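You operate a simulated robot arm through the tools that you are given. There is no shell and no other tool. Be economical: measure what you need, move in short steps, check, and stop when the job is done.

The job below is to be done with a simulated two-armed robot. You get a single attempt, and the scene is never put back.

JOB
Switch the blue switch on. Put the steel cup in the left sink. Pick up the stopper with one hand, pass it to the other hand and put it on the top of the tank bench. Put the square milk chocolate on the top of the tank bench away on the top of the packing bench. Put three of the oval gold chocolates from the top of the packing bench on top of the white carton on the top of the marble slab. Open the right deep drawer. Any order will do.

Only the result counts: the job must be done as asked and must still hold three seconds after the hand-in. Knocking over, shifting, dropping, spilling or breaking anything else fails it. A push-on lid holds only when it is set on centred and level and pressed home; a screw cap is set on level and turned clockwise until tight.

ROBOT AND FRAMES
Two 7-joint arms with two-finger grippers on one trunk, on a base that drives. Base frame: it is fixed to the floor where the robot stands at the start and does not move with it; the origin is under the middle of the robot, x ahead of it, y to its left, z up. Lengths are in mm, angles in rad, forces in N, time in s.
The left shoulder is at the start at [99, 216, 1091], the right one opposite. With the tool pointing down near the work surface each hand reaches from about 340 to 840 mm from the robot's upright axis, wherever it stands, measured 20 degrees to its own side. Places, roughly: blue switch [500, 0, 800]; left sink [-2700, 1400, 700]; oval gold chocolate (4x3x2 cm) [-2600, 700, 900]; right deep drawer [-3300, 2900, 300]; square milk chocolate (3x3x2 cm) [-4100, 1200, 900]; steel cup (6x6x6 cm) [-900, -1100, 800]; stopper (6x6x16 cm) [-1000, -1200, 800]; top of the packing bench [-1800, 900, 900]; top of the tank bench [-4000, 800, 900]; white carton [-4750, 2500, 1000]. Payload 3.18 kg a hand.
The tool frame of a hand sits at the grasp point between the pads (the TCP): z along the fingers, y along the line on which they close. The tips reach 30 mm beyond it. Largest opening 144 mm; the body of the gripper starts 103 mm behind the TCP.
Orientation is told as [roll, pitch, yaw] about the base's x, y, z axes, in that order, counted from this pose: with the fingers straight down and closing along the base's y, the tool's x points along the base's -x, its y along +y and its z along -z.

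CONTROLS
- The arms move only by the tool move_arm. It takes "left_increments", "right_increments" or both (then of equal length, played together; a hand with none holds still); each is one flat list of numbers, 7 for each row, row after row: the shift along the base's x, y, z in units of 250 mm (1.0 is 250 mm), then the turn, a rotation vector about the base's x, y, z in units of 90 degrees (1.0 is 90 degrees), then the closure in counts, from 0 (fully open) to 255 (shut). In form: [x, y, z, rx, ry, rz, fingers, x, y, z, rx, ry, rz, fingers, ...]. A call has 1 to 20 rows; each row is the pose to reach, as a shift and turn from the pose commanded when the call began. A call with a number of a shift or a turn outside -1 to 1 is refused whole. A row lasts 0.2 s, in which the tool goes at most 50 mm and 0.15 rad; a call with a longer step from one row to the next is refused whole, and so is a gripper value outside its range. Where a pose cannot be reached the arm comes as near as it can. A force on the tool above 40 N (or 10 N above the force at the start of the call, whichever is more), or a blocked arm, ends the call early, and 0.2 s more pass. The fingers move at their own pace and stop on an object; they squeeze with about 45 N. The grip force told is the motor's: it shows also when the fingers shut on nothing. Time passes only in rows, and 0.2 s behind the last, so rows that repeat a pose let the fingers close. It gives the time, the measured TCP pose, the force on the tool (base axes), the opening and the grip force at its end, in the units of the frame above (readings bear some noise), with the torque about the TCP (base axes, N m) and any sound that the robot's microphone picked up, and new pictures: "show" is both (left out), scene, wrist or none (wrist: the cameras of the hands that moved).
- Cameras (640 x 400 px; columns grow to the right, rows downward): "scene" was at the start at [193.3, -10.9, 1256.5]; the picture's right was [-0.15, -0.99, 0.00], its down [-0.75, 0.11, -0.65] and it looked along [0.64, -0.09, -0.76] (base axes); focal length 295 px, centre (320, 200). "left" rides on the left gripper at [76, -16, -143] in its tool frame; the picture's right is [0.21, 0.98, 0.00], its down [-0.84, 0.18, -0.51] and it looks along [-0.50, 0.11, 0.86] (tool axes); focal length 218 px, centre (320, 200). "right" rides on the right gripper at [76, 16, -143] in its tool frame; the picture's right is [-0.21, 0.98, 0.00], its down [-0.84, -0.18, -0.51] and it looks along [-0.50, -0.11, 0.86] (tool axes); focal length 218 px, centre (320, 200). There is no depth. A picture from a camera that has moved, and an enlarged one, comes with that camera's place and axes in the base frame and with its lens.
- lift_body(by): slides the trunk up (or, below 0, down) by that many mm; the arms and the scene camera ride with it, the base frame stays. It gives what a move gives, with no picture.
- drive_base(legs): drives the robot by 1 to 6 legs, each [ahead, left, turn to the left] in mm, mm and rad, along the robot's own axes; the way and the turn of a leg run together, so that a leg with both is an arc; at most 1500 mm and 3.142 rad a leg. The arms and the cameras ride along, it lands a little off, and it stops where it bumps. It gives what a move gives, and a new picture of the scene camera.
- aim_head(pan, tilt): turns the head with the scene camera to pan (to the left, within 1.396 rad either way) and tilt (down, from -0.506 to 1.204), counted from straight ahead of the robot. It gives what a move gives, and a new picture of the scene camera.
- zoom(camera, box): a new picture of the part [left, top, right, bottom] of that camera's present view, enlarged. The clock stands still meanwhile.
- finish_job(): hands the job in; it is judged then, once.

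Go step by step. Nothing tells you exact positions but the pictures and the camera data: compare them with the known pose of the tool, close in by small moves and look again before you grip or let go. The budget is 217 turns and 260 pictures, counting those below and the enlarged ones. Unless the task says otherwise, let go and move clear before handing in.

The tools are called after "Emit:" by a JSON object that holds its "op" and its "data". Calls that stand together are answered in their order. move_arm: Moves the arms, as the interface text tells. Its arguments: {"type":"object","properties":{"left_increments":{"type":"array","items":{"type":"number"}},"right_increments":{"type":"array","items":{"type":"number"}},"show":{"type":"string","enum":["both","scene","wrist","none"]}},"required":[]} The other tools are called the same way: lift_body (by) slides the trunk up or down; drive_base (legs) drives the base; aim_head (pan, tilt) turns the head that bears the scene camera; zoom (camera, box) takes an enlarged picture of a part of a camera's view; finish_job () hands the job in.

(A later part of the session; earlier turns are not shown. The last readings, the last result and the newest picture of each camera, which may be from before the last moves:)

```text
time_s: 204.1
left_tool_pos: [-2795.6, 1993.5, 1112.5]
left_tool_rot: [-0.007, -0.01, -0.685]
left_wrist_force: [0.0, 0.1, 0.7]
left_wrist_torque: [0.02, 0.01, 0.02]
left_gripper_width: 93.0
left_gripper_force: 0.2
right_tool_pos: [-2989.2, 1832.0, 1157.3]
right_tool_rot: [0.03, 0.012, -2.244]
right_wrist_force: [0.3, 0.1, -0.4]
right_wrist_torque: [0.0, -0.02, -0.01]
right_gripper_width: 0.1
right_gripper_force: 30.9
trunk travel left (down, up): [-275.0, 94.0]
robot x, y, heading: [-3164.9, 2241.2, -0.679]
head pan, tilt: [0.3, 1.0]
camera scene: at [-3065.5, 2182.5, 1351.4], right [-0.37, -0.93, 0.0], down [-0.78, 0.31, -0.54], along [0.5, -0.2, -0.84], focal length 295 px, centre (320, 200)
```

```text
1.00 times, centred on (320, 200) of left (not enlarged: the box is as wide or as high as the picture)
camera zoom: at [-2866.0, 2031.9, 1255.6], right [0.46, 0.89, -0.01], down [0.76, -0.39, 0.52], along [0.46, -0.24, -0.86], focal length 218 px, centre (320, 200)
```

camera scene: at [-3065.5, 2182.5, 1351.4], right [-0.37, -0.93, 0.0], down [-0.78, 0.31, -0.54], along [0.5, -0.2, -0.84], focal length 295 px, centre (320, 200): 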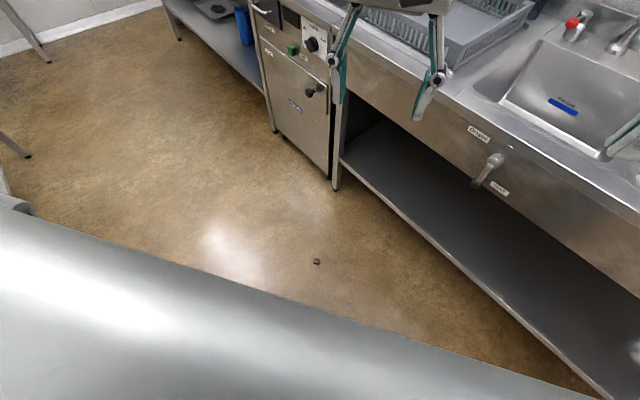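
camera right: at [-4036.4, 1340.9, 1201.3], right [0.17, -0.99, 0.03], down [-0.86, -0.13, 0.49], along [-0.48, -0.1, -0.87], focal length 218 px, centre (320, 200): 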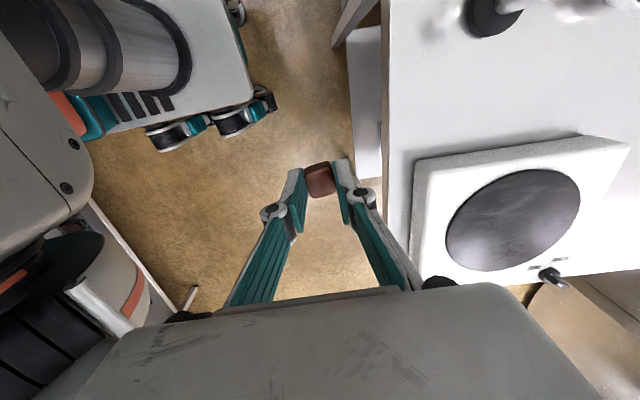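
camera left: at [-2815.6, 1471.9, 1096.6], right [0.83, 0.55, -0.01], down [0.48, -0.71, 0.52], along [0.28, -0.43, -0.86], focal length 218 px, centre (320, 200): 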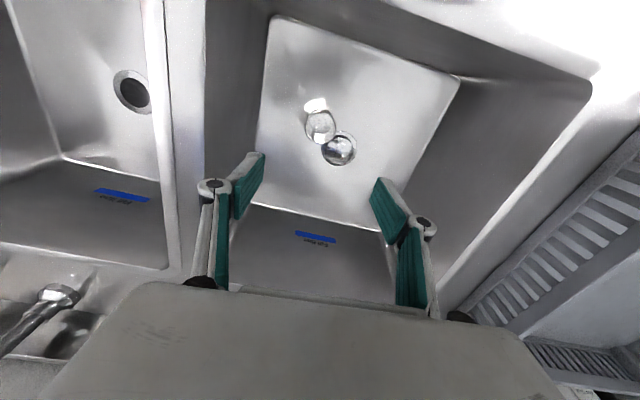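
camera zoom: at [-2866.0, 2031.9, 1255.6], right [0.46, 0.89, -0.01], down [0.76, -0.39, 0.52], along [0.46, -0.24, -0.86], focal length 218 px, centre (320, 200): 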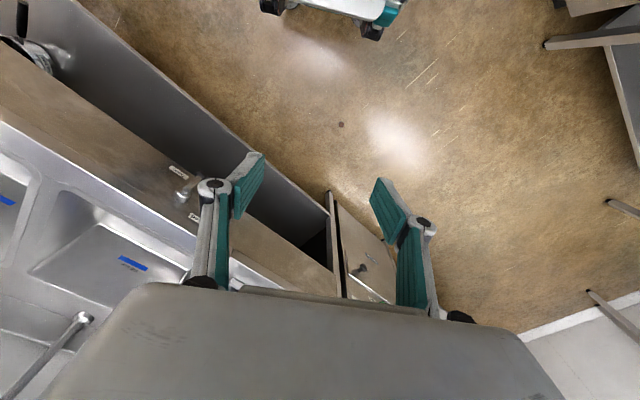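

Both cameras agree: chocolate at (-2581,2010) on the floor. Lower the trunk and reach.

Emit:
{"op": "lift_body", "data": {"by": -270}}

Emit:
{"op": "move_arm", "data": {"left_increments": [0.12, 0.01, -0.1, 0, 0, 0, 140, 0.25, 0.02, -0.2, 0, 0, 0, 140, 0.38, 0.03, -0.3, 0, 0, 0, 140, 0.52, 0.04, -0.4, 0, 0, 0, 140, 0.66, 0.05, -0.5, 0, 0, 0, 140, 0.78, 0.06, -0.62, 0, 0, 0, 140, 0.86, 0.064, -0.78, 0, 0, 0, 140, 0.86, 0.064, -0.95, 0, 0, 0, 140, 0.86, 0.064, -0.95, 0, 0, 0, 140], "show": "wrist"}}

```text
time_s: 206.8
left_tool_pos: [-2787.8, 1989.7, 839.6]
left_tool_rot: [-0.003, 0.014, -0.644]
left_wrist_force: [-0.1, -0.7, -0.3]
left_wrist_torque: [-0.05, -0.03, 0.0]
left_gripper_width: 93.2
left_gripper_force: 0.1
right_tool_pos: [-2990.1, 1833.3, 885.8]
right_tool_rot: [0.029, 0.013, -2.243]
right_wrist_force: [0.6, 0.6, 0.3]
right_wrist_torque: [0.03, -0.02, 0.01]
right_gripper_width: 0.0
right_gripper_force: 30.6
trunk travel left (down, up): [-5.0, 364.0]
robot x, y, heading: [-3170.8, 2241.4, -0.676]
head pan, tilt: [0.3, 1.0]
```

```text
time_s: 208.8
left_tool_pos: [-2579.4, 2010.1, 604.9]
left_tool_rot: [-0.005, -0.012, -0.686]
left_wrist_force: [-0.3, 0.5, -0.4]
left_wrist_torque: [-0.01, 0.02, 0.0]
left_gripper_width: 64.9
left_gripper_force: 0.0
right_tool_pos: [-2989.4, 1831.4, 886.6]
right_tool_rot: [0.032, 0.014, -2.243]
right_wrist_force: [0.3, -0.7, 0.5]
right_wrist_torque: [-0.02, 0.02, 0.01]
right_gripper_width: 0.0
right_gripper_force: 30.6
trunk travel left (down, up): [-5.0, 364.0]
robot x, y, heading: [-3171.7, 2239.9, -0.68]
head pan, tilt: [0.3, 1.0]
camera left: at [-2650.8, 2047.9, 748.2], right [0.46, 0.89, -0.01], down [0.76, -0.39, 0.52], along [0.46, -0.24, -0.86], focal length 218 px, centre (320, 200)
```

left: 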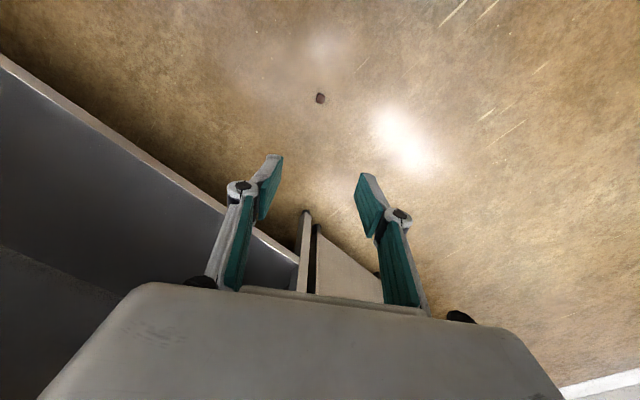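

Emit:
{"op": "move_arm", "data": {"left_increments": [0, 0, -0.18, 0, 0.006, 0, 140, 0, 0, -0.36, 0, 0.006, 0, 140, 0, 0, -0.54, 0, 0.006, 0, 140, 0, 0, -0.72, 0, 0.006, 0, 140, 0, 0, -0.9, 0, 0.006, 0, 140, 0, 0, -1.0, 0, 0.006, 0, 140], "show": "none"}}

Emit:
{"op": "move_arm", "data": {"left_increments": [0, 0, -0.18, 0, 0, 0, 140, 0, 0, -0.36, 0, 0, 0, 140, 0, 0, -0.54, 0, 0, 0, 140, 0, 0, -0.7, 0, 0, 0, 140, 0, 0, -0.7, 0, 0, 0, 140], "show": "wrist"}}

```text
time_s: 210.2
left_tool_pos: [-2580.4, 2009.2, 357.6]
left_tool_rot: [-0.01, -0.004, -0.684]
left_wrist_force: [0.5, 0.1, 0.1]
left_wrist_torque: [0.05, 0.01, 0.01]
left_gripper_width: 64.9
left_gripper_force: 0.0
right_tool_pos: [-2989.3, 1830.8, 886.4]
right_tool_rot: [0.028, 0.013, -2.243]
right_wrist_force: [0.1, -0.6, 0.7]
right_wrist_torque: [0.0, -0.02, 0.03]
right_gripper_width: 0.0
right_gripper_force: 31.1
trunk travel left (down, up): [-5.0, 364.0]
robot x, y, heading: [-3162.9, 2238.9, -0.672]
head pan, tilt: [0.3, 1.0]
```

```text
time_s: 211.4
left_tool_pos: [-2581.6, 2006.6, 180.2]
left_tool_rot: [-0.01, -0.003, -0.686]
left_wrist_force: [-0.6, 0.5, 0.1]
left_wrist_torque: [0.0, -0.02, 0.0]
left_gripper_width: 65.2
left_gripper_force: 0.0
right_tool_pos: [-2989.3, 1831.3, 887.9]
right_tool_rot: [0.028, 0.011, -2.243]
right_wrist_force: [0.2, 0.2, -0.4]
right_wrist_torque: [0.04, 0.01, -0.03]
right_gripper_width: 0.0
right_gripper_force: 30.7
trunk travel left (down, up): [-5.0, 364.0]
robot x, y, heading: [-3170.2, 2237.1, -0.676]
head pan, tilt: [0.3, 1.0]
camera left: at [-2651.4, 2045.7, 324.5], right [0.46, 0.89, -0.01], down [0.77, -0.39, 0.51], along [0.45, -0.24, -0.86], focal length 218 px, centre (320, 200)
```

left: 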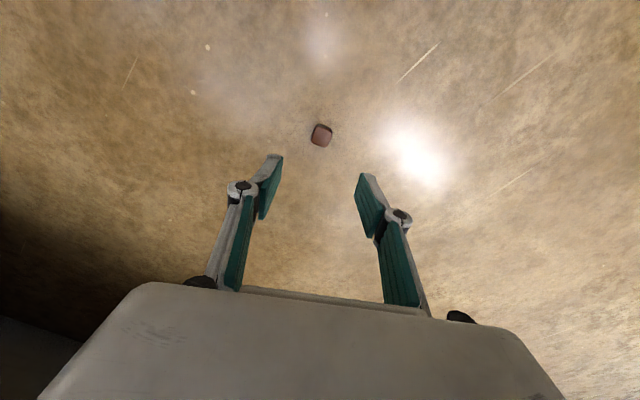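

Emit:
{"op": "zoom", "data": {"camera": "left", "box": [288, 115, 352, 155]}}

```text
10.00 times, centred on (320, 135) of left
camera zoom: at [-2651.4, 2045.7, 324.5], right [0.46, 0.89, -0.01], down [0.77, -0.39, 0.51], along [0.45, -0.24, -0.86], focal length 2183 px, centre (320, 850)
```

zoom: 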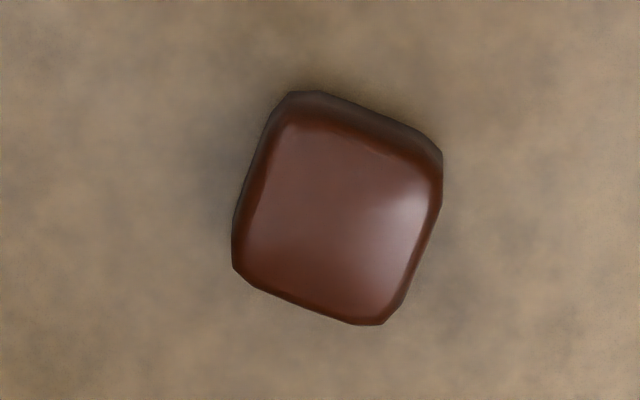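

Upright, rotated ~11° relative to the hand. Rotate to match, descend fully to the floor level, and close gently (partial closure) to test the grip.

Emit:
{"op": "move_arm", "data": {"left_increments": [0, 0.005, -0.12, 0, 0, -0.06, 140, 0, 0.01, -0.26, 0, 0, -0.122, 140, 0, 0.01, -0.4, 0, 0, -0.122, 140, 0, 0.01, -0.5, 0, 0, -0.122, 140, 0, 0.01, -0.56, 0, 0, -0.122, 140, 0, 0.01, -0.56, 0, 0, -0.122, 140], "show": "wrist"}}

```text
time_s: 212.8
left_tool_pos: [-2594.4, 2033.7, 73.2]
left_tool_rot: [-0.012, -0.005, -0.877]
left_wrist_force: [0.1, -0.7, -0.7]
left_wrist_torque: [0.01, 0.02, -0.04]
left_gripper_width: 64.9
left_gripper_force: 0.0
left hand out of reach, approached as far as the arm can: row 3, 4, 5, 6
right_tool_pos: [-2989.0, 1831.3, 886.5]
right_tool_rot: [0.028, 0.013, -2.244]
right_wrist_force: [0.5, -0.7, -0.7]
right_wrist_torque: [-0.01, -0.04, -0.01]
right_gripper_width: 0.1
right_gripper_force: 31.1
trunk travel left (down, up): [-5.0, 364.0]
robot x, y, heading: [-3168.9, 2240.8, -0.676]
head pan, tilt: [0.3, 1.0]
camera left: at [-2654.3, 2084.5, 216.8], right [0.62, 0.79, -0.01], down [0.68, -0.53, 0.51], along [0.39, -0.32, -0.86], focal length 218 px, centre (320, 200)
```

left: 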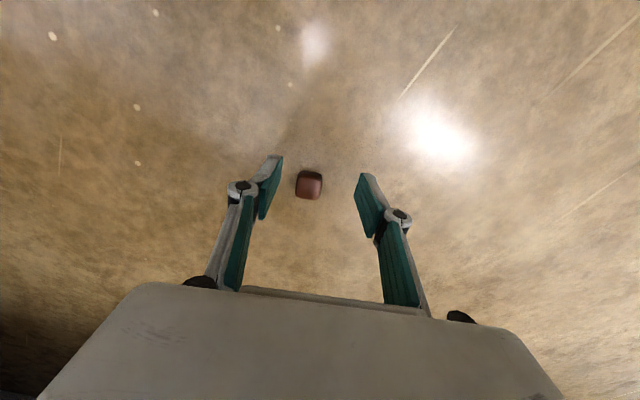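

Slightly out of reach this low. Raise the hand, drive 110 mm closer, and retry.

Emit:
{"op": "move_arm", "data": {"left_increments": [0, 0, 0.15, 0, 0, 0, 140, 0, 0, 0.3, 0, 0, 0, 140, 0, 0, 0.4, 0, 0, 0, 140], "show": "none"}}

Emit:
{"op": "drive_base", "data": {"legs": [[110, 0, 0]]}}

Emit:
{"op": "zoom", "data": {"camera": "left", "box": [160, 60, 480, 260]}}

```text
time_s: 213.6
left_tool_pos: [-2591.4, 2035.3, 173.8]
left_tool_rot: [-0.011, -0.003, -0.879]
left_wrist_force: [0.5, -0.5, -0.2]
left_wrist_torque: [0.03, 0.0, -0.01]
left_gripper_width: 65.1
left_gripper_force: 0.1
right_tool_pos: [-2988.2, 1832.3, 886.1]
right_tool_rot: [0.029, 0.013, -2.241]
right_wrist_force: [0.5, -1.1, -0.2]
right_wrist_torque: [0.02, 0.0, -0.01]
right_gripper_width: 0.1
right_gripper_force: 31.1
trunk travel left (down, up): [-5.0, 364.0]
robot x, y, heading: [-3171.8, 2241.3, -0.68]
head pan, tilt: [0.3, 1.0]
```

```text
time_s: 214.8
left_tool_pos: [-2507.0, 1968.5, 173.4]
left_tool_rot: [-0.012, -0.003, -0.876]
left_wrist_force: [-0.6, -0.4, -0.4]
left_wrist_torque: [0.01, 0.01, 0.0]
left_gripper_width: 65.0
left_gripper_force: 0.1
right_tool_pos: [-2904.1, 1763.5, 886.2]
right_tool_rot: [0.027, 0.014, -2.24]
right_wrist_force: [0.1, -0.2, 0.2]
right_wrist_torque: [0.0, 0.01, -0.01]
right_gripper_width: 0.0
right_gripper_force: 30.5
trunk travel left (down, up): [-5.0, 364.0]
robot x, y, heading: [-3085.9, 2173.8, -0.679]
head pan, tilt: [0.3, 1.0]
camera scene: at [-2797.1, 1967.0, 1033.2], right [-0.37, -0.93, 0.0], down [-0.78, 0.31, -0.54], along [0.5, -0.2, -0.84], focal length 295 px, centre (320, 200)
```

scene: 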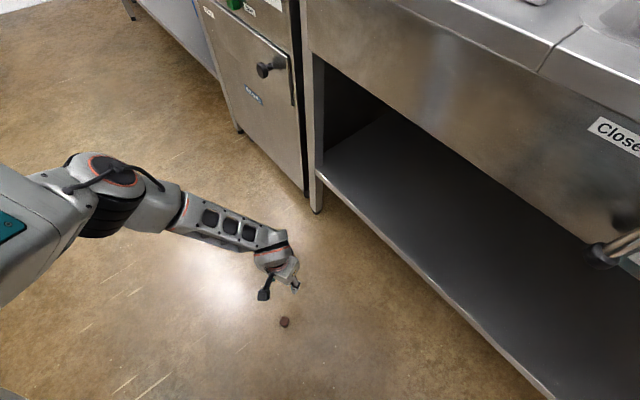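

```text
2.00 times, centred on (320, 160) of left
camera zoom: at [-2568.3, 2017.8, 317.1], right [0.62, 0.79, -0.01], down [0.68, -0.53, 0.51], along [0.39, -0.32, -0.86], focal length 436 px, centre (320, 280)
```

zoom: 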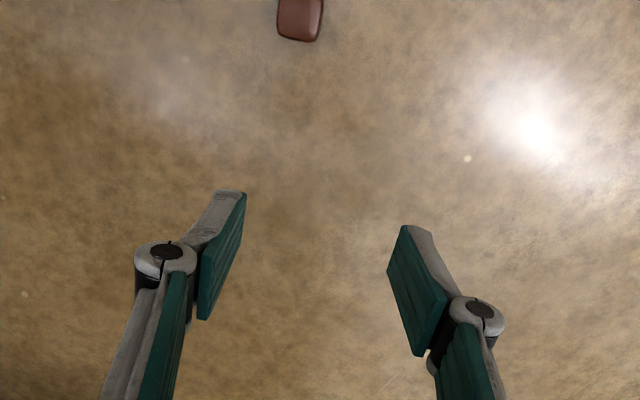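

Emit:
{"op": "move_arm", "data": {"left_increments": [-0.15, 0.083, 0, 0.004, 0.004, 0, 140, -0.3, 0.166, 0, 0.004, 0.004, 0, 140, -0.3, 0.166, -0.16, 0.004, 0.004, 0, 140, -0.3, 0.166, -0.32, 0.004, 0.004, 0, 140, -0.3, 0.166, -0.4, 0.004, 0.004, 0, 140, -0.3, 0.166, -0.4, 0.004, 0.004, 0, 140], "show": "wrist"}}

```text
time_s: 216.2
left_tool_pos: [-2581.4, 2009.8, 75.7]
left_tool_rot: [-0.013, 0.004, -0.878]
left_wrist_force: [-0.2, 0.4, 0.2]
left_wrist_torque: [0.0, -0.02, 0.03]
left_gripper_width: 64.8
left_gripper_force: 0.1
right_tool_pos: [-2903.5, 1763.1, 886.7]
right_tool_rot: [0.029, 0.013, -2.239]
right_wrist_force: [0.2, -0.3, 0.3]
right_wrist_torque: [0.0, 0.03, 0.01]
right_gripper_width: 0.1
right_gripper_force: 31.0
trunk travel left (down, up): [-5.0, 364.0]
robot x, y, heading: [-3082.4, 2167.3, -0.678]
head pan, tilt: [0.3, 1.0]
camera left: at [-2641.6, 2059.3, 219.2], right [0.62, 0.79, -0.01], down [0.68, -0.53, 0.5], along [0.39, -0.32, -0.87], focal length 218 px, centre (320, 200)
```

left: 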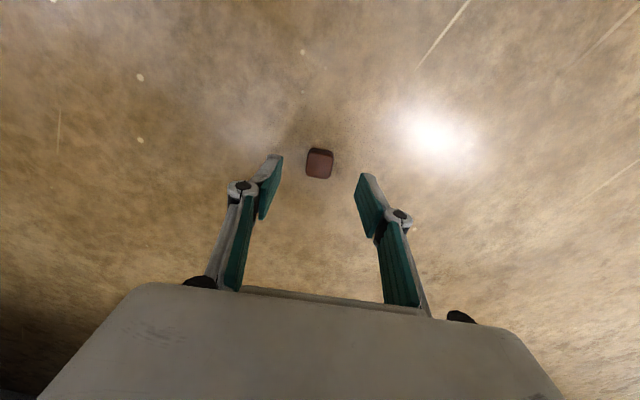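

Aligned. Descend to the floor.

Emit:
{"op": "move_arm", "data": {"left_increments": [0, 0, -0.08, 0, 0, 0, 140, 0, 0, -0.15, 0, 0, 0, 140, 0, 0, -0.172, 0, 0, 0, 140, 0, 0, -0.178, 0, 0, 0, 140], "show": "wrist"}}

```text
time_s: 217.2
left_tool_pos: [-2581.8, 2009.7, 29.2]
left_tool_rot: [-0.012, 0.005, -0.878]
left_wrist_force: [-0.8, -0.1, 4.3]
left_wrist_torque: [0.07, -0.16, -0.01]
left_gripper_width: 64.8
left_gripper_force: 0.1
right_tool_pos: [-2904.2, 1764.0, 886.3]
right_tool_rot: [0.028, 0.011, -2.242]
right_wrist_force: [-0.2, 0.8, 0.1]
right_wrist_torque: [0.03, -0.02, 0.0]
right_gripper_width: 0.1
right_gripper_force: 30.5
trunk travel left (down, up): [-5.0, 364.0]
robot x, y, heading: [-3087.3, 2173.8, -0.674]
head pan, tilt: [0.3, 1.0]
camera left: at [-2641.9, 2059.2, 173.8], right [0.62, 0.79, -0.01], down [0.68, -0.53, 0.5], along [0.39, -0.32, -0.87], focal length 218 px, centre (320, 200)
```

left: 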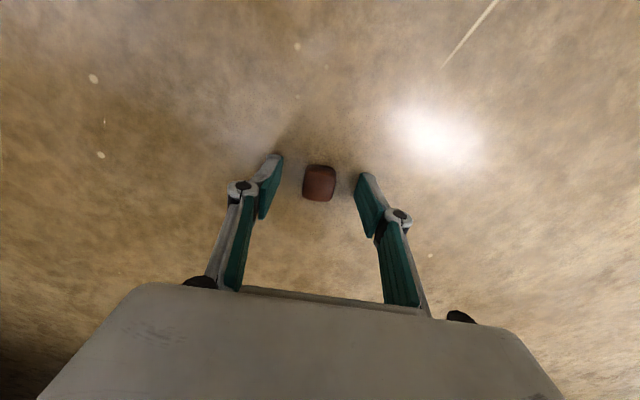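

Emit:
{"op": "move_arm", "data": {"left_increments": [0, 0, 0.004, 0, 0, 0, 190, 0, 0, 0.004, 0, 0, 0, 208, 0, 0, 0.004, 0, 0, 0, 212, 0, 0, 0.004, 0, 0, 0, 212], "show": "wrist"}}

```text
time_s: 218.2
left_tool_pos: [-2582.1, 2009.3, 29.5]
left_tool_rot: [-0.012, 0.005, -0.876]
left_wrist_force: [0.0, 0.3, 0.8]
left_wrist_torque: [-0.03, -0.02, 0.0]
left_gripper_width: 25.5
left_gripper_force: 0.6
right_tool_pos: [-2904.0, 1764.4, 885.9]
right_tool_rot: [0.029, 0.011, -2.242]
right_wrist_force: [0.4, -0.1, -0.1]
right_wrist_torque: [0.02, -0.01, 0.02]
right_gripper_width: 0.1
right_gripper_force: 30.6
trunk travel left (down, up): [-5.0, 364.0]
robot x, y, heading: [-3086.7, 2174.9, -0.675]
head pan, tilt: [0.3, 1.0]
camera left: at [-2641.5, 2058.8, 174.3], right [0.62, 0.79, -0.01], down [0.68, -0.53, 0.5], along [0.39, -0.32, -0.87], focal length 218 px, centre (320, 200)
```

left: 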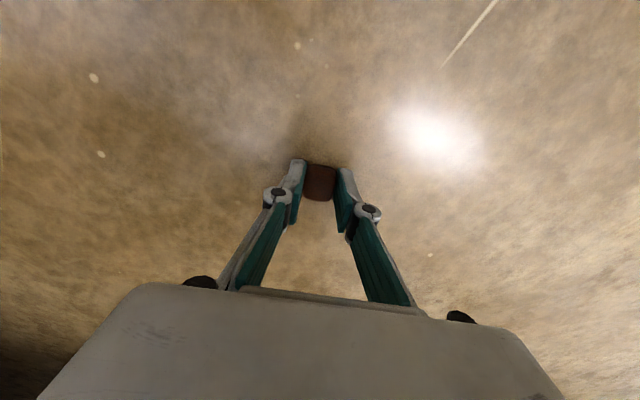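

The grip force scales with commanded closure. Try a moderate squeeze.

Emit:
{"op": "move_arm", "data": {"left_increments": [0, 0, 0, 0, 0, 0, 220, 0, 0, 0, 0, 0, 0, 220], "show": "none"}}

Emit:
{"op": "move_arm", "data": {"left_increments": [0, 0, 0, 0, 0, 0, 228, 0, 0, 0, 0, 0, 0, 228], "show": "none"}}

```text
time_s: 218.8
left_tool_pos: [-2580.9, 2009.7, 29.7]
left_tool_rot: [-0.011, 0.006, -0.877]
left_wrist_force: [0.5, -0.3, 0.0]
left_wrist_torque: [0.0, 0.0, 0.02]
left_gripper_width: 24.8
left_gripper_force: 44.8
right_tool_pos: [-2904.9, 1764.6, 886.3]
right_tool_rot: [0.028, 0.012, -2.242]
right_wrist_force: [-0.1, 0.8, 0.2]
right_wrist_torque: [0.02, 0.0, 0.02]
right_gripper_width: 0.2
right_gripper_force: 30.8
trunk travel left (down, up): [-5.0, 364.0]
robot x, y, heading: [-3082.9, 2173.3, -0.673]
head pan, tilt: [0.3, 1.0]
```

```text
time_s: 219.4
left_tool_pos: [-2582.7, 2010.6, 29.4]
left_tool_rot: [-0.011, 0.005, -0.878]
left_wrist_force: [-0.5, -0.5, 0.4]
left_wrist_torque: [-0.03, 0.03, 0.0]
left_gripper_width: 25.0
left_gripper_force: 44.4
right_tool_pos: [-2904.9, 1764.5, 886.6]
right_tool_rot: [0.029, 0.011, -2.241]
right_wrist_force: [-0.5, -0.3, 0.4]
right_wrist_torque: [0.02, -0.02, 0.01]
right_gripper_width: 0.2
right_gripper_force: 30.7
trunk travel left (down, up): [-5.0, 364.0]
robot x, y, heading: [-3084.3, 2173.3, -0.677]
head pan, tilt: [0.3, 1.0]
```

Emit:
{"op": "move_arm", "data": {"left_increments": [0, 0, 0, 0, 0, 0, 214, 0, 0, 0, 0, 0, 0, 214], "show": "none"}}

Emit:
{"op": "move_arm", "data": {"left_increments": [0, 0, 0, 0, 0, 0, 216, 0, 0, 0, 0, 0, 0, 216], "show": "none"}}

```text
time_s: 220.0
left_tool_pos: [-2581.4, 2009.8, 29.7]
left_tool_rot: [-0.013, 0.006, -0.877]
left_wrist_force: [-0.3, -0.4, 0.2]
left_wrist_torque: [0.01, -0.02, -0.05]
left_gripper_width: 24.9
left_gripper_force: 44.8
right_tool_pos: [-2904.1, 1763.4, 886.9]
right_tool_rot: [0.03, 0.014, -2.242]
right_wrist_force: [-0.9, -0.4, -0.5]
right_wrist_torque: [0.0, 0.01, 0.0]
right_gripper_width: 0.0
right_gripper_force: 30.9
trunk travel left (down, up): [-5.0, 364.0]
robot x, y, heading: [-3084.5, 2171.3, -0.678]
head pan, tilt: [0.3, 1.0]
```

```text
time_s: 220.6
left_tool_pos: [-2581.3, 2010.9, 29.5]
left_tool_rot: [-0.012, 0.006, -0.876]
left_wrist_force: [0.2, -0.5, 0.7]
left_wrist_torque: [-0.02, -0.01, 0.0]
left_gripper_width: 24.9
left_gripper_force: 45.4
right_tool_pos: [-2905.5, 1764.3, 886.8]
right_tool_rot: [0.029, 0.012, -2.242]
right_wrist_force: [0.1, -0.1, 0.8]
right_wrist_torque: [0.04, 0.04, -0.02]
right_gripper_width: 0.2
right_gripper_force: 30.8
trunk travel left (down, up): [-5.0, 364.0]
robot x, y, heading: [-3081.4, 2171.3, -0.675]
head pan, tilt: [0.3, 1.0]
```

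Grip force is all-or-nothing, so I'll keep full grip but watch the width. Lift the chocolate.

Emit:
{"op": "move_arm", "data": {"left_increments": [0, 0, 0.1, 0, 0, 0, 255, 0, 0, 0.25, 0, 0, 0, 255, 0, 0, 0.42, 0, 0, 0, 255, 0, 0, 0.6, 0, 0, 0, 255, 0, 0, 0.78, 0, 0, 0, 255, 0, 0, 0.96, 0, 0, 0, 255, 0, 0, 0.96, 0, 0, 0, 255], "show": "none"}}

Emit:
{"op": "lift_body", "data": {"by": 350}}

Emit:
{"op": "zoom", "data": {"camera": "left", "box": [240, 130, 400, 230]}}

```text
time_s: 222.2
left_tool_pos: [-2582.1, 2008.1, 271.4]
left_tool_rot: [-0.012, 0.006, -0.876]
left_wrist_force: [-1.0, -0.6, -0.5]
left_wrist_torque: [-0.01, -0.02, -0.02]
left_gripper_width: 24.7
left_gripper_force: 44.6
right_tool_pos: [-2904.9, 1764.2, 886.2]
right_tool_rot: [0.028, 0.013, -2.241]
right_wrist_force: [-0.8, -0.2, 0.0]
right_wrist_torque: [0.04, 0.01, -0.02]
right_gripper_width: 0.0
right_gripper_force: 30.9
trunk travel left (down, up): [-5.0, 364.0]
robot x, y, heading: [-3085.7, 2173.7, -0.675]
head pan, tilt: [0.3, 1.0]
```

```text
time_s: 225.7
left_tool_pos: [-2582.0, 2009.5, 620.6]
left_tool_rot: [-0.011, 0.005, -0.876]
left_wrist_force: [0.1, -0.2, 0.6]
left_wrist_torque: [-0.01, 0.0, 0.01]
left_gripper_width: 24.7
left_gripper_force: 45.4
right_tool_pos: [-2904.3, 1763.4, 1237.6]
right_tool_rot: [0.026, 0.012, -2.241]
right_wrist_force: [-0.4, -0.1, -0.9]
right_wrist_torque: [0.03, 0.02, -0.02]
right_gripper_width: 0.0
right_gripper_force: 30.5
trunk travel left (down, up): [-355.0, 14.0]
robot x, y, heading: [-3084.6, 2169.7, -0.677]
head pan, tilt: [0.3, 1.0]
```

```text
4.00 times, centred on (320, 180) of left
camera zoom: at [-2642.4, 2058.4, 764.4], right [0.62, 0.79, -0.01], down [0.68, -0.53, 0.5], along [0.39, -0.32, -0.87], focal length 873 px, centre (320, 280)
```

zoom: 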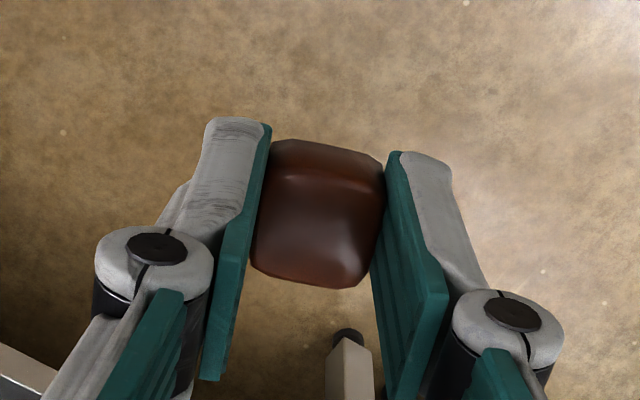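

Held at 24.7 mm. Bring the left hand up to travel height.

Emit:
{"op": "move_arm", "data": {"left_increments": [-0.06, 0.03, 0.18, 0, 0, 0, 255, -0.12, 0.06, 0.36, 0, 0, 0, 255, -0.18, 0.09, 0.54, 0, 0, 0, 255, -0.24, 0.12, 0.72, 0, 0, 0, 255, -0.3, 0.15, 0.9, 0, 0, 0, 255, -0.34, 0.17, 1.0, 0, 0, 0, 255], "show": "none"}}

Emit:
{"op": "move_arm", "data": {"left_increments": [0, 0, 0.18, 0, 0, 0, 255, 0, 0, 0.36, 0, 0, 0, 255, 0, 0, 0.54, 0, 0, 0, 255, 0, 0, 0.72, 0, 0, 0, 255, 0, 0, 0.9, 0, 0, 0, 255], "show": "none"}}

Emit:
{"op": "lift_body", "data": {"by": -120}}

```text
time_s: 227.1
left_tool_pos: [-2668.8, 2054.6, 871.6]
left_tool_rot: [-0.011, 0.005, -0.876]
left_wrist_force: [0.4, -0.4, 0.3]
left_wrist_torque: [-0.02, -0.01, 0.0]
left_gripper_width: 24.9
left_gripper_force: 44.9
right_tool_pos: [-2904.7, 1764.1, 1237.2]
right_tool_rot: [0.03, 0.012, -2.241]
right_wrist_force: [0.4, -0.3, -0.1]
right_wrist_torque: [-0.02, -0.01, 0.01]
right_gripper_width: 0.0
right_gripper_force: 31.1
trunk travel left (down, up): [-355.0, 14.0]
robot x, y, heading: [-3084.0, 2174.5, -0.677]
head pan, tilt: [0.3, 1.0]
```

```text
time_s: 228.2
left_tool_pos: [-2665.9, 2049.8, 1094.9]
left_tool_rot: [-0.013, 0.004, -0.877]
left_wrist_force: [0.6, -0.2, -0.7]
left_wrist_torque: [0.0, 0.0, -0.01]
left_gripper_width: 24.8
left_gripper_force: 45.1
right_tool_pos: [-2904.9, 1763.7, 1237.0]
right_tool_rot: [0.029, 0.012, -2.242]
right_wrist_force: [-0.2, 0.2, -0.1]
right_wrist_torque: [-0.01, -0.04, 0.0]
right_gripper_width: 0.1
right_gripper_force: 30.5
trunk travel left (down, up): [-355.0, 14.0]
robot x, y, heading: [-3086.8, 2174.2, -0.679]
head pan, tilt: [0.3, 1.0]
```

```text
time_s: 229.8
left_tool_pos: [-2669.5, 2051.3, 975.1]
left_tool_rot: [-0.012, 0.005, -0.877]
left_wrist_force: [1.1, 0.1, -1.3]
left_wrist_torque: [-0.01, 0.0, 0.01]
left_gripper_width: 24.8
left_gripper_force: 45.3
right_tool_pos: [-2904.9, 1764.0, 1117.5]
right_tool_rot: [0.03, 0.013, -2.242]
right_wrist_force: [-0.1, 0.2, -0.1]
right_wrist_torque: [-0.04, -0.02, 0.04]
right_gripper_width: 0.0
right_gripper_force: 30.6
trunk travel left (down, up): [-235.0, 134.0]
robot x, y, heading: [-3083.1, 2168.2, -0.674]
head pan, tilt: [0.3, 1.0]
```

Stable at 24.8 mm. Drive back west along the aisle.

Emit:
{"op": "drive_base", "data": {"legs": [[0, 0, -2.075], [1450, -70, 0], [500, -20, 0], [0, 0, 1.2]]}}

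```text
time_s: 247.6
left_tool_pos: [-4783.4, 1214.9, 974.8]
left_tool_rot: [-0.013, 0.005, -1.782]
left_wrist_force: [0.2, 0.2, -0.1]
left_wrist_torque: [0.01, 0.01, 0.0]
left_gripper_width: 24.5
left_gripper_force: 44.9
right_tool_pos: [-5155.8, 1224.2, 1117.1]
right_tool_rot: [0.027, 0.014, 3.137]
right_wrist_force: [-0.6, 0.5, -0.6]
right_wrist_torque: [0.02, 0.01, 0.01]
right_gripper_width: 0.0
right_gripper_force: 31.6
trunk travel left (down, up): [-235.0, 134.0]
robot x, y, heading: [-4946.3, 1618.2, -1.585]
head pan, tilt: [0.3, 1.0]
camera scene: at [-4928.4, 1481.1, 1310.1], right [-0.96, -0.29, 0.0], down [-0.24, 0.81, -0.54], along [0.15, -0.52, -0.84], focal length 295 px, centre (320, 200)
```

scene: 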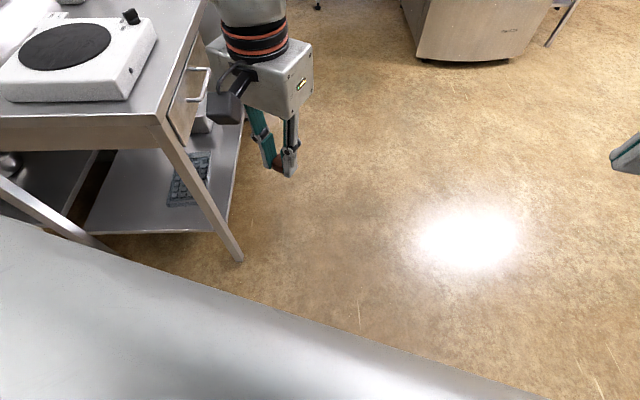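

Still 24.5 mm. Continue around the tank bench and toward the packing aisle.

Emit:
{"op": "drive_base", "data": {"legs": [[1068, -69, 0], [1000, 464, 0], [0, 0, 1.985], [755, -560, 0]]}}

```text
time_s: 268.1
left_tool_pos: [-3399.8, -288.6, 975.0]
left_tool_rot: [-0.012, 0.003, 0.252]
left_wrist_force: [0.2, -0.3, -0.5]
left_wrist_torque: [-0.01, 0.03, 0.01]
left_gripper_width: 24.3
left_gripper_force: 45.4
right_tool_pos: [-3243.0, -626.2, 1116.3]
right_tool_rot: [0.028, 0.013, -1.112]
right_wrist_force: [0.2, 0.2, 0.6]
right_wrist_torque: [0.02, 0.03, -0.01]
right_gripper_width: 0.1
right_gripper_force: 30.8
trunk travel left (down, up): [-235.0, 134.0]
robot x, y, heading: [-3685.0, -615.3, 0.456]
head pan, tilt: [0.3, 1.0]
camera scene: at [-3575.2, -535.6, 1310.1], right [0.68, -0.73, 0.0], down [-0.61, -0.58, -0.54], along [0.39, 0.37, -0.84], focal length 295 px, centre (320, 200)
```

scene: 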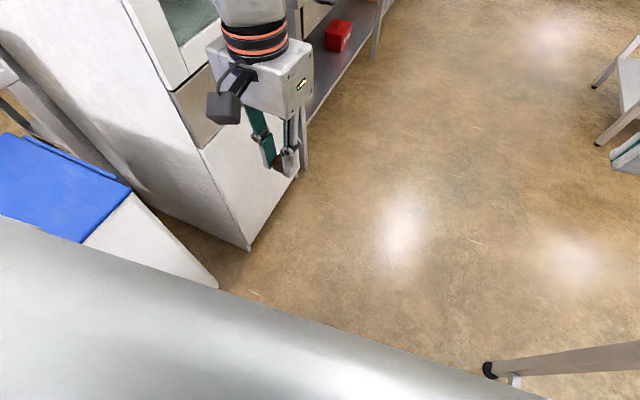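

Chocolate still held. Advance to the packing bench's left part and face it.

Emit:
{"op": "drive_base", "data": {"legs": [[1240, -155, 0], [0, 0, 1.52]]}}

Emit:
{"op": "aim_head", "data": {"pan": 0.0, "tilt": 0.75}}

```text
time_s: 270.2
left_tool_pos: [-3242.3, -228.1, 983.7]
left_tool_rot: [-0.01, -0.011, 0.295]
left_wrist_force: [0.2, -0.1, 0.2]
left_wrist_torque: [0.0, -0.01, -0.02]
left_gripper_width: 24.4
left_gripper_force: 45.0
right_tool_pos: [-3075.9, -568.1, 1121.3]
right_tool_rot: [0.043, 0.017, -1.088]
right_wrist_force: [-0.3, 0.4, 0.1]
right_wrist_torque: [0.0, 0.02, 0.0]
right_gripper_width: 0.1
right_gripper_force: 30.6
trunk travel left (down, up): [-235.0, 134.0]
robot x, y, heading: [-3514.1, -555.6, 0.476]
head pan, tilt: [0.3, 1.0]
stopped in leg 1: the robot was blocked; the commanded pose is now the measured one
camera scene: at [-3413.1, -487.9, 1312.6], right [0.7, -0.71, 0.0], down [-0.6, -0.58, -0.55], along [0.39, 0.39, -0.83], focal length 295 px, centre (320, 200)
```

scene: 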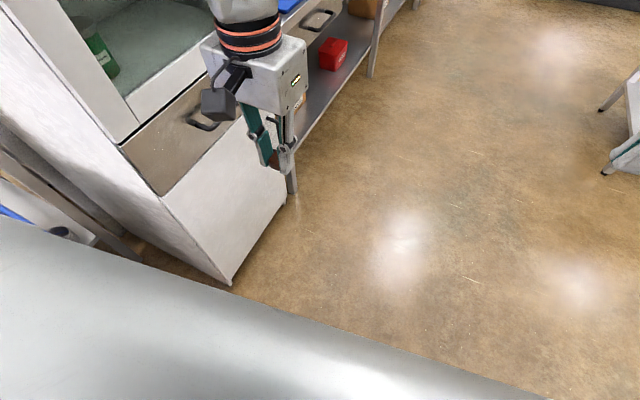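

```text
time_s: 271.0
left_tool_pos: [-3243.1, -227.5, 982.1]
left_tool_rot: [-0.011, -0.011, 0.291]
left_wrist_force: [0.3, -0.1, 0.6]
left_wrist_torque: [0.0, 0.01, 0.01]
left_gripper_width: 24.1
left_gripper_force: 45.1
right_tool_pos: [-3079.5, -569.5, 1122.5]
right_tool_rot: [0.044, 0.016, -1.09]
right_wrist_force: [-0.5, 0.4, 0.4]
right_wrist_torque: [0.02, 0.01, 0.0]
right_gripper_width: 0.0
right_gripper_force: 31.0
trunk travel left (down, up): [-235.0, 134.0]
robot x, y, heading: [-3509.4, -559.1, 0.472]
head pan, tilt: [0.0, 0.75]
camera scene: at [-3391.9, -498.4, 1331.9], right [0.46, -0.89, 0.0], down [-0.6, -0.3, -0.74], along [0.66, 0.34, -0.67], focal length 295 px, centre (320, 200)
```

scene: 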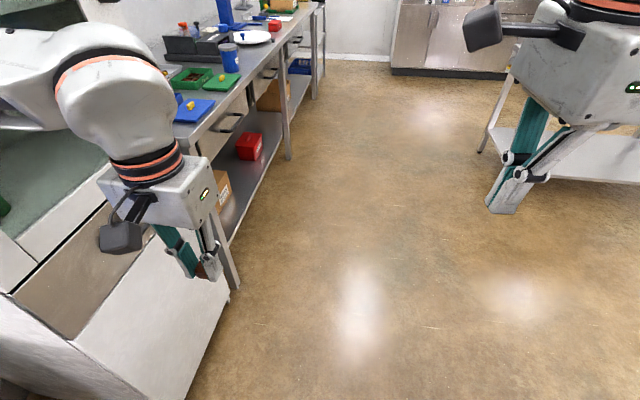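

The left elbow touched the cabinet. Shift right and go on.

Emit:
{"op": "drive_base", "data": {"legs": [[0, -160, 0], [1080, 20, -0.05], [0, 0, 1.55]]}}

```text
time_s: 275.4
left_tool_pos: [-2779.3, -169.3, 972.7]
left_tool_rot: [-0.018, 0.022, 0.292]
left_wrist_force: [-0.1, 0.2, -0.1]
left_wrist_torque: [0.01, 0.0, 0.02]
left_gripper_width: 24.3
left_gripper_force: 44.8
right_tool_pos: [-2615.0, -516.3, 1118.4]
right_tool_rot: [0.036, 0.019, -1.107]
right_wrist_force: [-0.7, -0.9, -0.1]
right_wrist_torque: [-0.02, 0.03, -0.03]
right_gripper_width: 0.1
right_gripper_force: 30.6
trunk travel left (down, up): [-235.0, 134.0]
robot x, y, heading: [-3057.2, -501.1, 0.455]
head pan, tilt: [0.0, 0.75]
stopped in leg 2: the robot was blocked; the commanded pose is now the measured one
camera scene: at [-2926.4, -440.1, 1330.9], right [0.44, -0.9, -0.01], down [-0.61, -0.3, -0.74], along [0.66, 0.33, -0.68], focal length 295 px, centre (320, 200)
```

scene: 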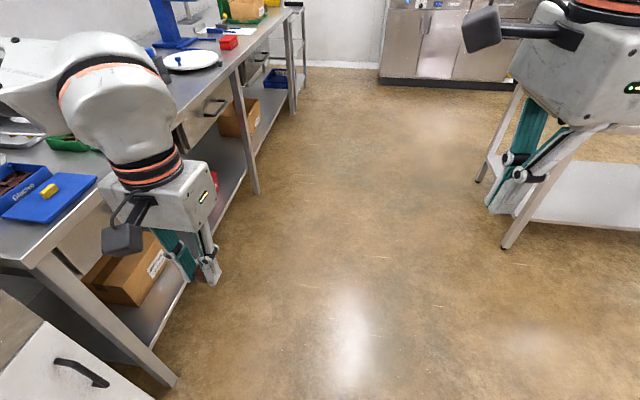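

Blocked again by the left elbow near the cabinet handle. Angle away to the right while advancing.

Emit:
{"op": "drive_base", "data": {"legs": [[0, -60, 0], [500, -130, 0]]}}

```text
time_s: 279.2
left_tool_pos: [-2249.0, -124.4, 968.2]
left_tool_rot: [-0.023, 0.027, 0.284]
left_wrist_force: [0.3, 0.4, -0.3]
left_wrist_torque: [0.02, 0.0, 0.01]
left_gripper_width: 24.2
left_gripper_force: 44.4
right_tool_pos: [-2087.2, -471.0, 1116.2]
right_tool_rot: [0.026, 0.013, -1.113]
right_wrist_force: [0.1, 0.0, -0.1]
right_wrist_torque: [0.0, 0.02, -0.04]
right_gripper_width: 0.1
right_gripper_force: 30.9
trunk travel left (down, up): [-235.0, 134.0]
robot x, y, heading: [-2534.2, -457.1, 0.449]
head pan, tilt: [0.0, 0.75]
camera scene: at [-2395.8, -391.3, 1329.2], right [0.44, -0.9, 0.0], down [-0.61, -0.3, -0.73], along [0.66, 0.32, -0.68], focal length 295 px, centre (320, 200)
```

scene: 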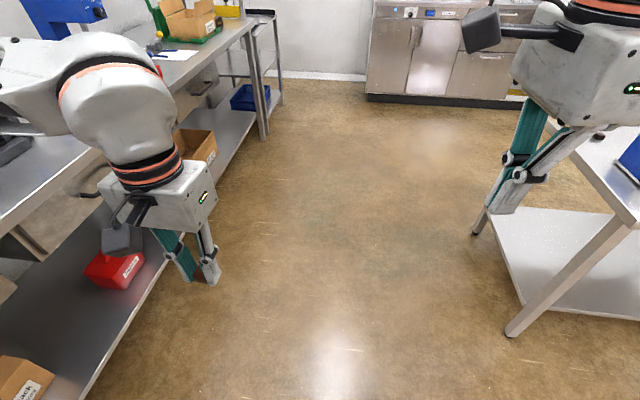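

Now turn to face the bench and look.

Emit:
{"op": "drive_base", "data": {"legs": [[0, 0, 1.53]]}}

Emit:
{"op": "aim_head", "data": {"pan": 0.15, "tilt": 0.6}}

```text
time_s: 283.4
left_tool_pos: [-2858.2, -166.7, 967.8]
left_tool_rot: [-0.023, 0.024, 1.828]
left_wrist_force: [0.1, 0.2, -0.4]
left_wrist_torque: [-0.01, -0.01, 0.0]
left_gripper_width: 24.4
left_gripper_force: 44.7
right_tool_pos: [-2508.5, -14.2, 1115.8]
right_tool_rot: [0.027, 0.011, 0.43]
right_wrist_force: [-0.2, 0.8, -1.3]
right_wrist_torque: [-0.01, 0.01, 0.02]
right_gripper_width: 0.0
right_gripper_force: 30.6
trunk travel left (down, up): [-235.0, 134.0]
robot x, y, heading: [-2535.0, -458.0, 1.996]
head pan, tilt: [0.0, 0.75]
camera scene: at [-2597.4, -318.8, 1329.3], right [0.91, 0.41, 0.0], down [0.28, -0.62, -0.73], along [-0.3, 0.67, -0.68], focal length 295 px, centre (320, 200)
```

scene: 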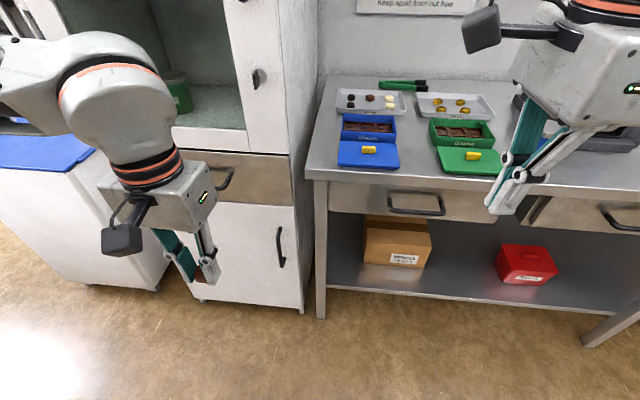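

```text
time_s: 284.1
left_tool_pos: [-2858.6, -166.7, 967.6]
left_tool_rot: [-0.022, 0.025, 1.831]
left_wrist_force: [-0.7, 0.7, 0.1]
left_wrist_torque: [0.01, 0.03, -0.03]
left_gripper_width: 24.4
left_gripper_force: 44.5
right_tool_pos: [-2509.4, -13.3, 1116.5]
right_tool_rot: [0.026, 0.013, 0.43]
right_wrist_force: [0.6, -0.7, 0.1]
right_wrist_torque: [0.02, 0.0, -0.01]
right_gripper_width: 0.1
right_gripper_force: 31.0
trunk travel left (down, up): [-235.0, 134.0]
robot x, y, heading: [-2533.4, -460.5, 1.999]
head pan, tilt: [0.15, 0.6]
camera scene: at [-2611.1, -320.1, 1342.1], right [0.84, 0.54, 0.0], down [0.31, -0.47, -0.82], along [-0.45, 0.69, -0.57], focal length 295 px, centre (320, 200)
```

scene: 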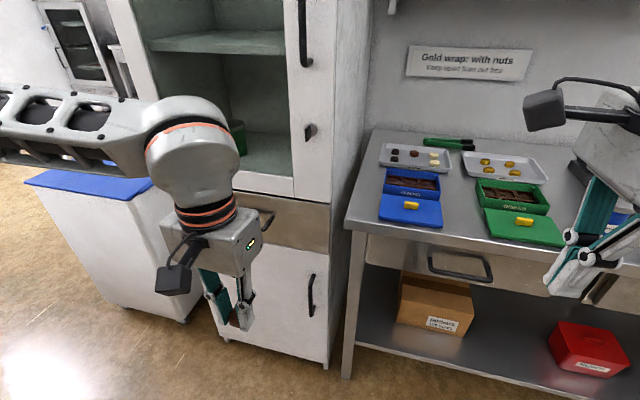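

Emit:
{"op": "zoom", "data": {"camera": "scene", "box": [365, 125, 575, 255]}}

```text
3.05 times, centred on (470, 190) of scene
camera zoom: at [-2611.1, -320.1, 1342.1], right [0.84, 0.54, 0.0], down [0.31, -0.47, -0.82], along [-0.45, 0.69, -0.57], focal length 898 px, centre (-137, 230)
```

zoom: 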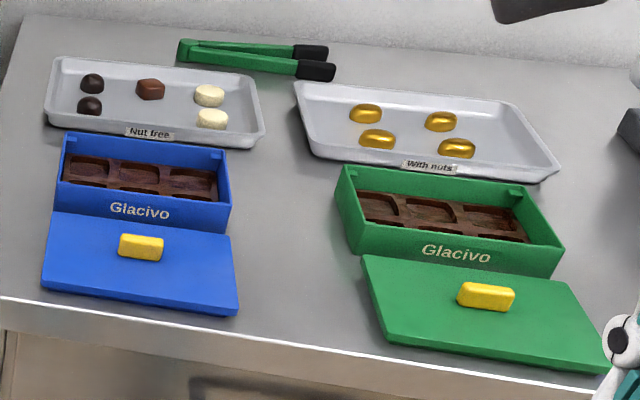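

The bench has a "Nut free" tray (with an empty slot where the milk square belongs) and a "With nuts" tray with four gold chocolates. I'll move in so both are reachable.

Emit:
{"op": "drive_base", "data": {"legs": [[0, -300, 0], [300, 0, 0]]}}

Emit:
{"op": "aim_head", "data": {"pan": 0.1, "tilt": 0.8}}

```text
time_s: 289.0
left_tool_pos: [-2705.0, 235.2, 968.4]
left_tool_rot: [-0.024, 0.027, 1.83]
left_wrist_force: [0.5, 0.1, -0.2]
left_wrist_torque: [-0.07, 0.0, -0.01]
left_gripper_width: 24.1
left_gripper_force: 45.4
right_tool_pos: [-2354.9, 388.3, 1115.9]
right_tool_rot: [0.026, 0.013, 0.433]
right_wrist_force: [-0.9, 0.3, 0.1]
right_wrist_torque: [-0.03, -0.04, -0.02]
right_gripper_width: 0.0
right_gripper_force: 30.7
trunk travel left (down, up): [-235.0, 134.0]
robot x, y, heading: [-2380.8, -53.7, 1.997]
head pan, tilt: [0.15, 0.6]
camera scene: at [-2456.4, 82.3, 1342.0], right [0.84, 0.55, 0.0], down [0.31, -0.47, -0.82], along [-0.45, 0.69, -0.57], focal length 295 px, centre (320, 200)
```

scene: 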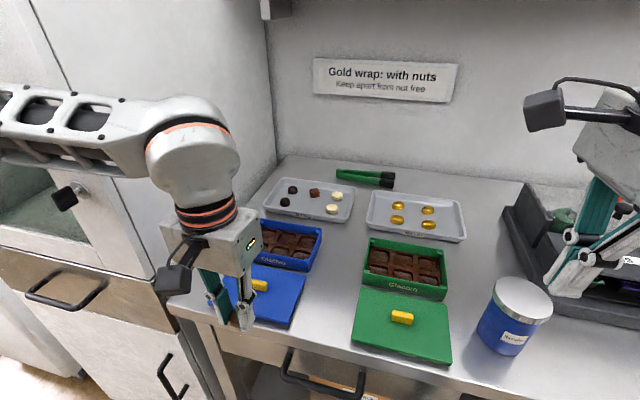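

```text
time_s: 289.8
left_tool_pos: [-2703.9, 235.3, 967.8]
left_tool_rot: [-0.023, 0.028, 1.83]
left_wrist_force: [0.1, 0.1, -0.4]
left_wrist_torque: [-0.01, -0.01, -0.01]
left_gripper_width: 24.3
left_gripper_force: 44.8
right_tool_pos: [-2353.9, 387.7, 1116.9]
right_tool_rot: [0.026, 0.012, 0.433]
right_wrist_force: [-0.4, -0.1, -0.1]
right_wrist_torque: [0.04, 0.01, 0.0]
right_gripper_width: 0.0
right_gripper_force: 30.4
trunk travel left (down, up): [-235.0, 134.0]
robot x, y, heading: [-2379.3, -53.5, 1.995]
head pan, tilt: [0.099, 0.799]
camera scene: at [-2448.3, 77.1, 1325.3], right [0.86, 0.5, 0.0], down [0.36, -0.62, -0.7], along [-0.35, 0.6, -0.72], focal length 295 px, centre (320, 200)
```

scene: 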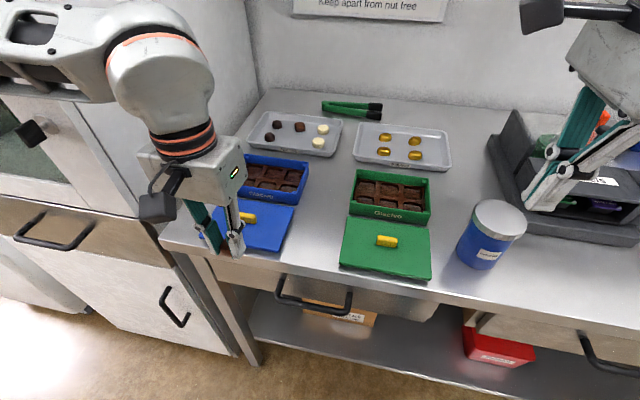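

Slot in the nut-free tray at about (-2832,597). Moving the chocolate over it.

Emit:
{"op": "move_arm", "data": {"left_increments": [-0.051, 0.145, 0.02, 0, 0, 0, 255, -0.102, 0.29, 0.03, 0, 0, 0, 255, -0.154, 0.434, 0.03, 0, 0, 0, 255, -0.205, 0.579, 0.03, 0, 0, 0, 255, -0.256, 0.724, 0.03, 0, 0, 0, 255], "show": "none"}}

Emit:
{"op": "move_arm", "data": {"left_increments": [-0.051, 0.145, 0, 0, 0, 0, 255, -0.102, 0.29, 0, 0, 0, 0, 255, -0.154, 0.434, 0, 0, 0, 0, 255, -0.205, 0.579, 0, 0, 0, 0, 255, -0.256, 0.724, 0, 0, 0, 0, 255, -0.256, 0.724, 0, 0, 0, 0, 255], "show": "both"}}

```text
time_s: 290.9
left_tool_pos: [-2758.4, 403.6, 990.4]
left_tool_rot: [-0.017, 0.006, 1.821]
left_wrist_force: [-4.9, 6.2, -1.6]
left_wrist_torque: [-0.93, -0.59, -0.01]
left_gripper_width: 24.1
left_gripper_force: 44.3
right_tool_pos: [-2345.6, 373.7, 1122.7]
right_tool_rot: [0.044, 0.016, 0.437]
right_wrist_force: [-0.1, 1.3, 0.7]
right_wrist_torque: [-0.21, -0.07, 0.0]
right_gripper_width: 0.1
right_gripper_force: 30.1
trunk travel left (down, up): [-235.0, 134.0]
robot x, y, heading: [-2374.6, -56.3, 2.001]
head pan, tilt: [0.099, 0.799]
```

```text
time_s: 292.4
left_tool_pos: [-2777.2, 456.6, 976.0]
left_tool_rot: [-0.017, 0.023, 1.829]
left_wrist_force: [-0.4, 0.3, -0.8]
left_wrist_torque: [0.02, -0.02, 0.01]
left_gripper_width: 24.2
left_gripper_force: 45.3
left hand out of reach, approached as far as the arm can: row 2, 3, 4, 5, 6
right_tool_pos: [-2346.7, 383.8, 1118.4]
right_tool_rot: [0.035, 0.017, 0.433]
right_wrist_force: [-0.9, 0.3, 0.3]
right_wrist_torque: [-0.02, -0.01, -0.03]
right_gripper_width: 0.0
right_gripper_force: 30.6
trunk travel left (down, up): [-235.0, 134.0]
robot x, y, heading: [-2379.6, -53.3, 1.999]
head pan, tilt: [0.099, 0.799]
camera scene: at [-2439.9, 71.3, 1325.9], right [0.86, 0.5, 0.0], down [0.36, -0.62, -0.7], along [-0.36, 0.61, -0.71], focal length 295 px, centre (320, 200)
camera left: at [-2745.0, 389.8, 1122.7], right [-0.89, -0.45, -0.01], down [-0.4, 0.78, 0.49], along [-0.21, 0.44, -0.87], focal length 218 px, centre (320, 200)
```

scene: 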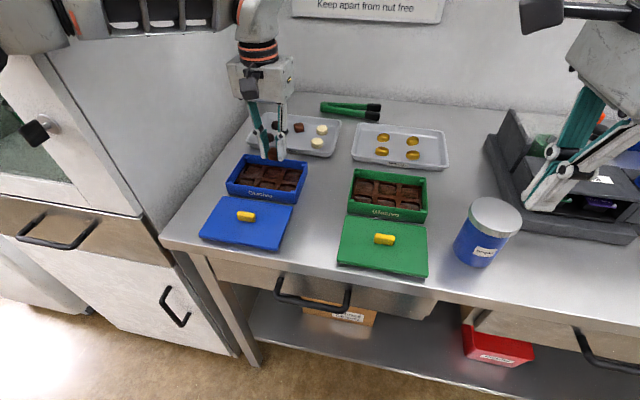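
left: 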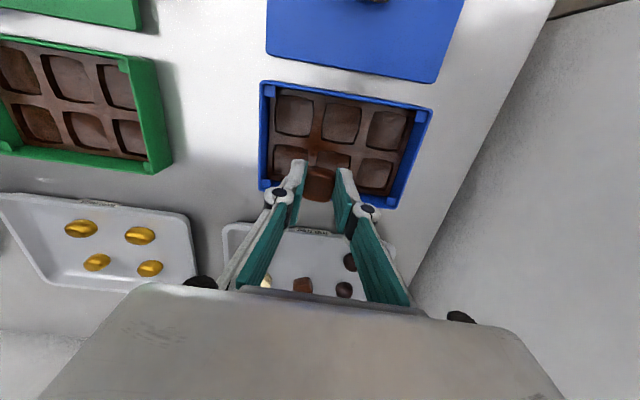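

Near the reach limit at this height (and the elbow is close to the cabinet). Retract a little, shift the base right and forward, and raise the trunk for more reach.

Emit:
{"op": "move_arm", "data": {"left_increments": [0.06, -0.12, 0.06, 0, 0, 0, 255, 0.12, -0.24, 0.1, 0, 0, 0, 255, 0.18, -0.36, 0.1, 0, 0, 0, 255], "show": "none"}}

Emit:
{"op": "drive_base", "data": {"legs": [[0, -100, 0], [50, 0, 0]]}}

Emit:
{"op": "lift_body", "data": {"by": 130}}

```text
time_s: 293.1
left_tool_pos: [-2739.4, 374.8, 1020.9]
left_tool_rot: [-0.027, -0.008, 1.839]
left_wrist_force: [-27.9, 1.7, -1.7]
left_wrist_torque: [-0.07, -3.61, -0.05]
left_gripper_width: 24.3
left_gripper_force: 44.7
right_tool_pos: [-2359.8, 384.6, 1128.3]
right_tool_rot: [0.041, 0.009, 0.436]
right_wrist_force: [-8.9, 4.9, 4.1]
right_wrist_torque: [-0.54, -1.1, -0.04]
right_gripper_width: 0.0
right_gripper_force: 30.4
trunk travel left (down, up): [-235.0, 134.0]
robot x, y, heading: [-2381.8, -55.5, 1.995]
head pan, tilt: [0.099, 0.799]
```

```text
time_s: 294.0
left_tool_pos: [-2732.9, 376.4, 1005.3]
left_tool_rot: [-0.026, 0.019, 1.848]
left_wrist_force: [-0.7, 0.5, -0.5]
left_wrist_torque: [0.0, 0.01, -0.02]
left_gripper_width: 24.4
left_gripper_force: 44.9
right_tool_pos: [-2349.2, 391.9, 1116.4]
right_tool_rot: [0.024, 0.013, 0.439]
right_wrist_force: [-0.6, 0.1, -0.4]
right_wrist_torque: [0.0, 0.0, 0.01]
right_gripper_width: 0.0
right_gripper_force: 30.6
trunk travel left (down, up): [-235.0, 134.0]
robot x, y, heading: [-2369.9, -54.9, 2.009]
head pan, tilt: [0.099, 0.799]
stopped in leg 1: the robot was blocked; the commanded pose is now the measured one
camera scene: at [-2442.0, 80.3, 1325.6], right [0.86, 0.51, 0.0], down [0.36, -0.62, -0.7], along [-0.35, 0.6, -0.72], focal length 295 px, centre (320, 200)
```

scene: 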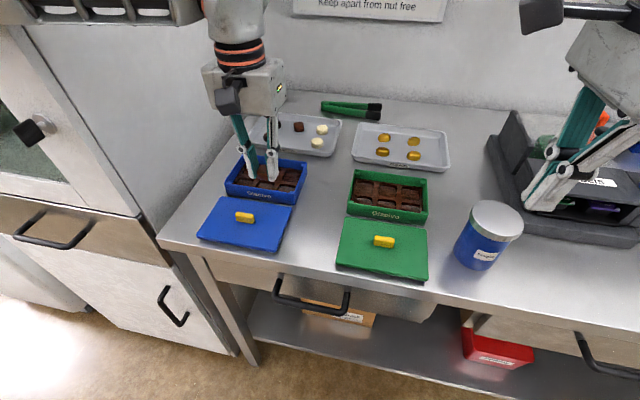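

```text
time_s: 295.6
left_tool_pos: [-2733.4, 378.3, 1132.2]
left_tool_rot: [-0.024, 0.023, 1.848]
left_wrist_force: [-0.5, 0.3, -1.0]
left_wrist_torque: [0.04, -0.01, 0.03]
left_gripper_width: 24.2
left_gripper_force: 44.9
right_tool_pos: [-2349.7, 393.7, 1245.7]
right_tool_rot: [0.025, 0.009, 0.437]
right_wrist_force: [0.8, -0.6, 0.6]
right_wrist_torque: [0.0, -0.04, 0.03]
right_gripper_width: 0.0
right_gripper_force: 30.9
trunk travel left (down, up): [-365.0, 4.0]
robot x, y, heading: [-2371.5, -51.5, 2.006]
head pan, tilt: [0.099, 0.799]
```

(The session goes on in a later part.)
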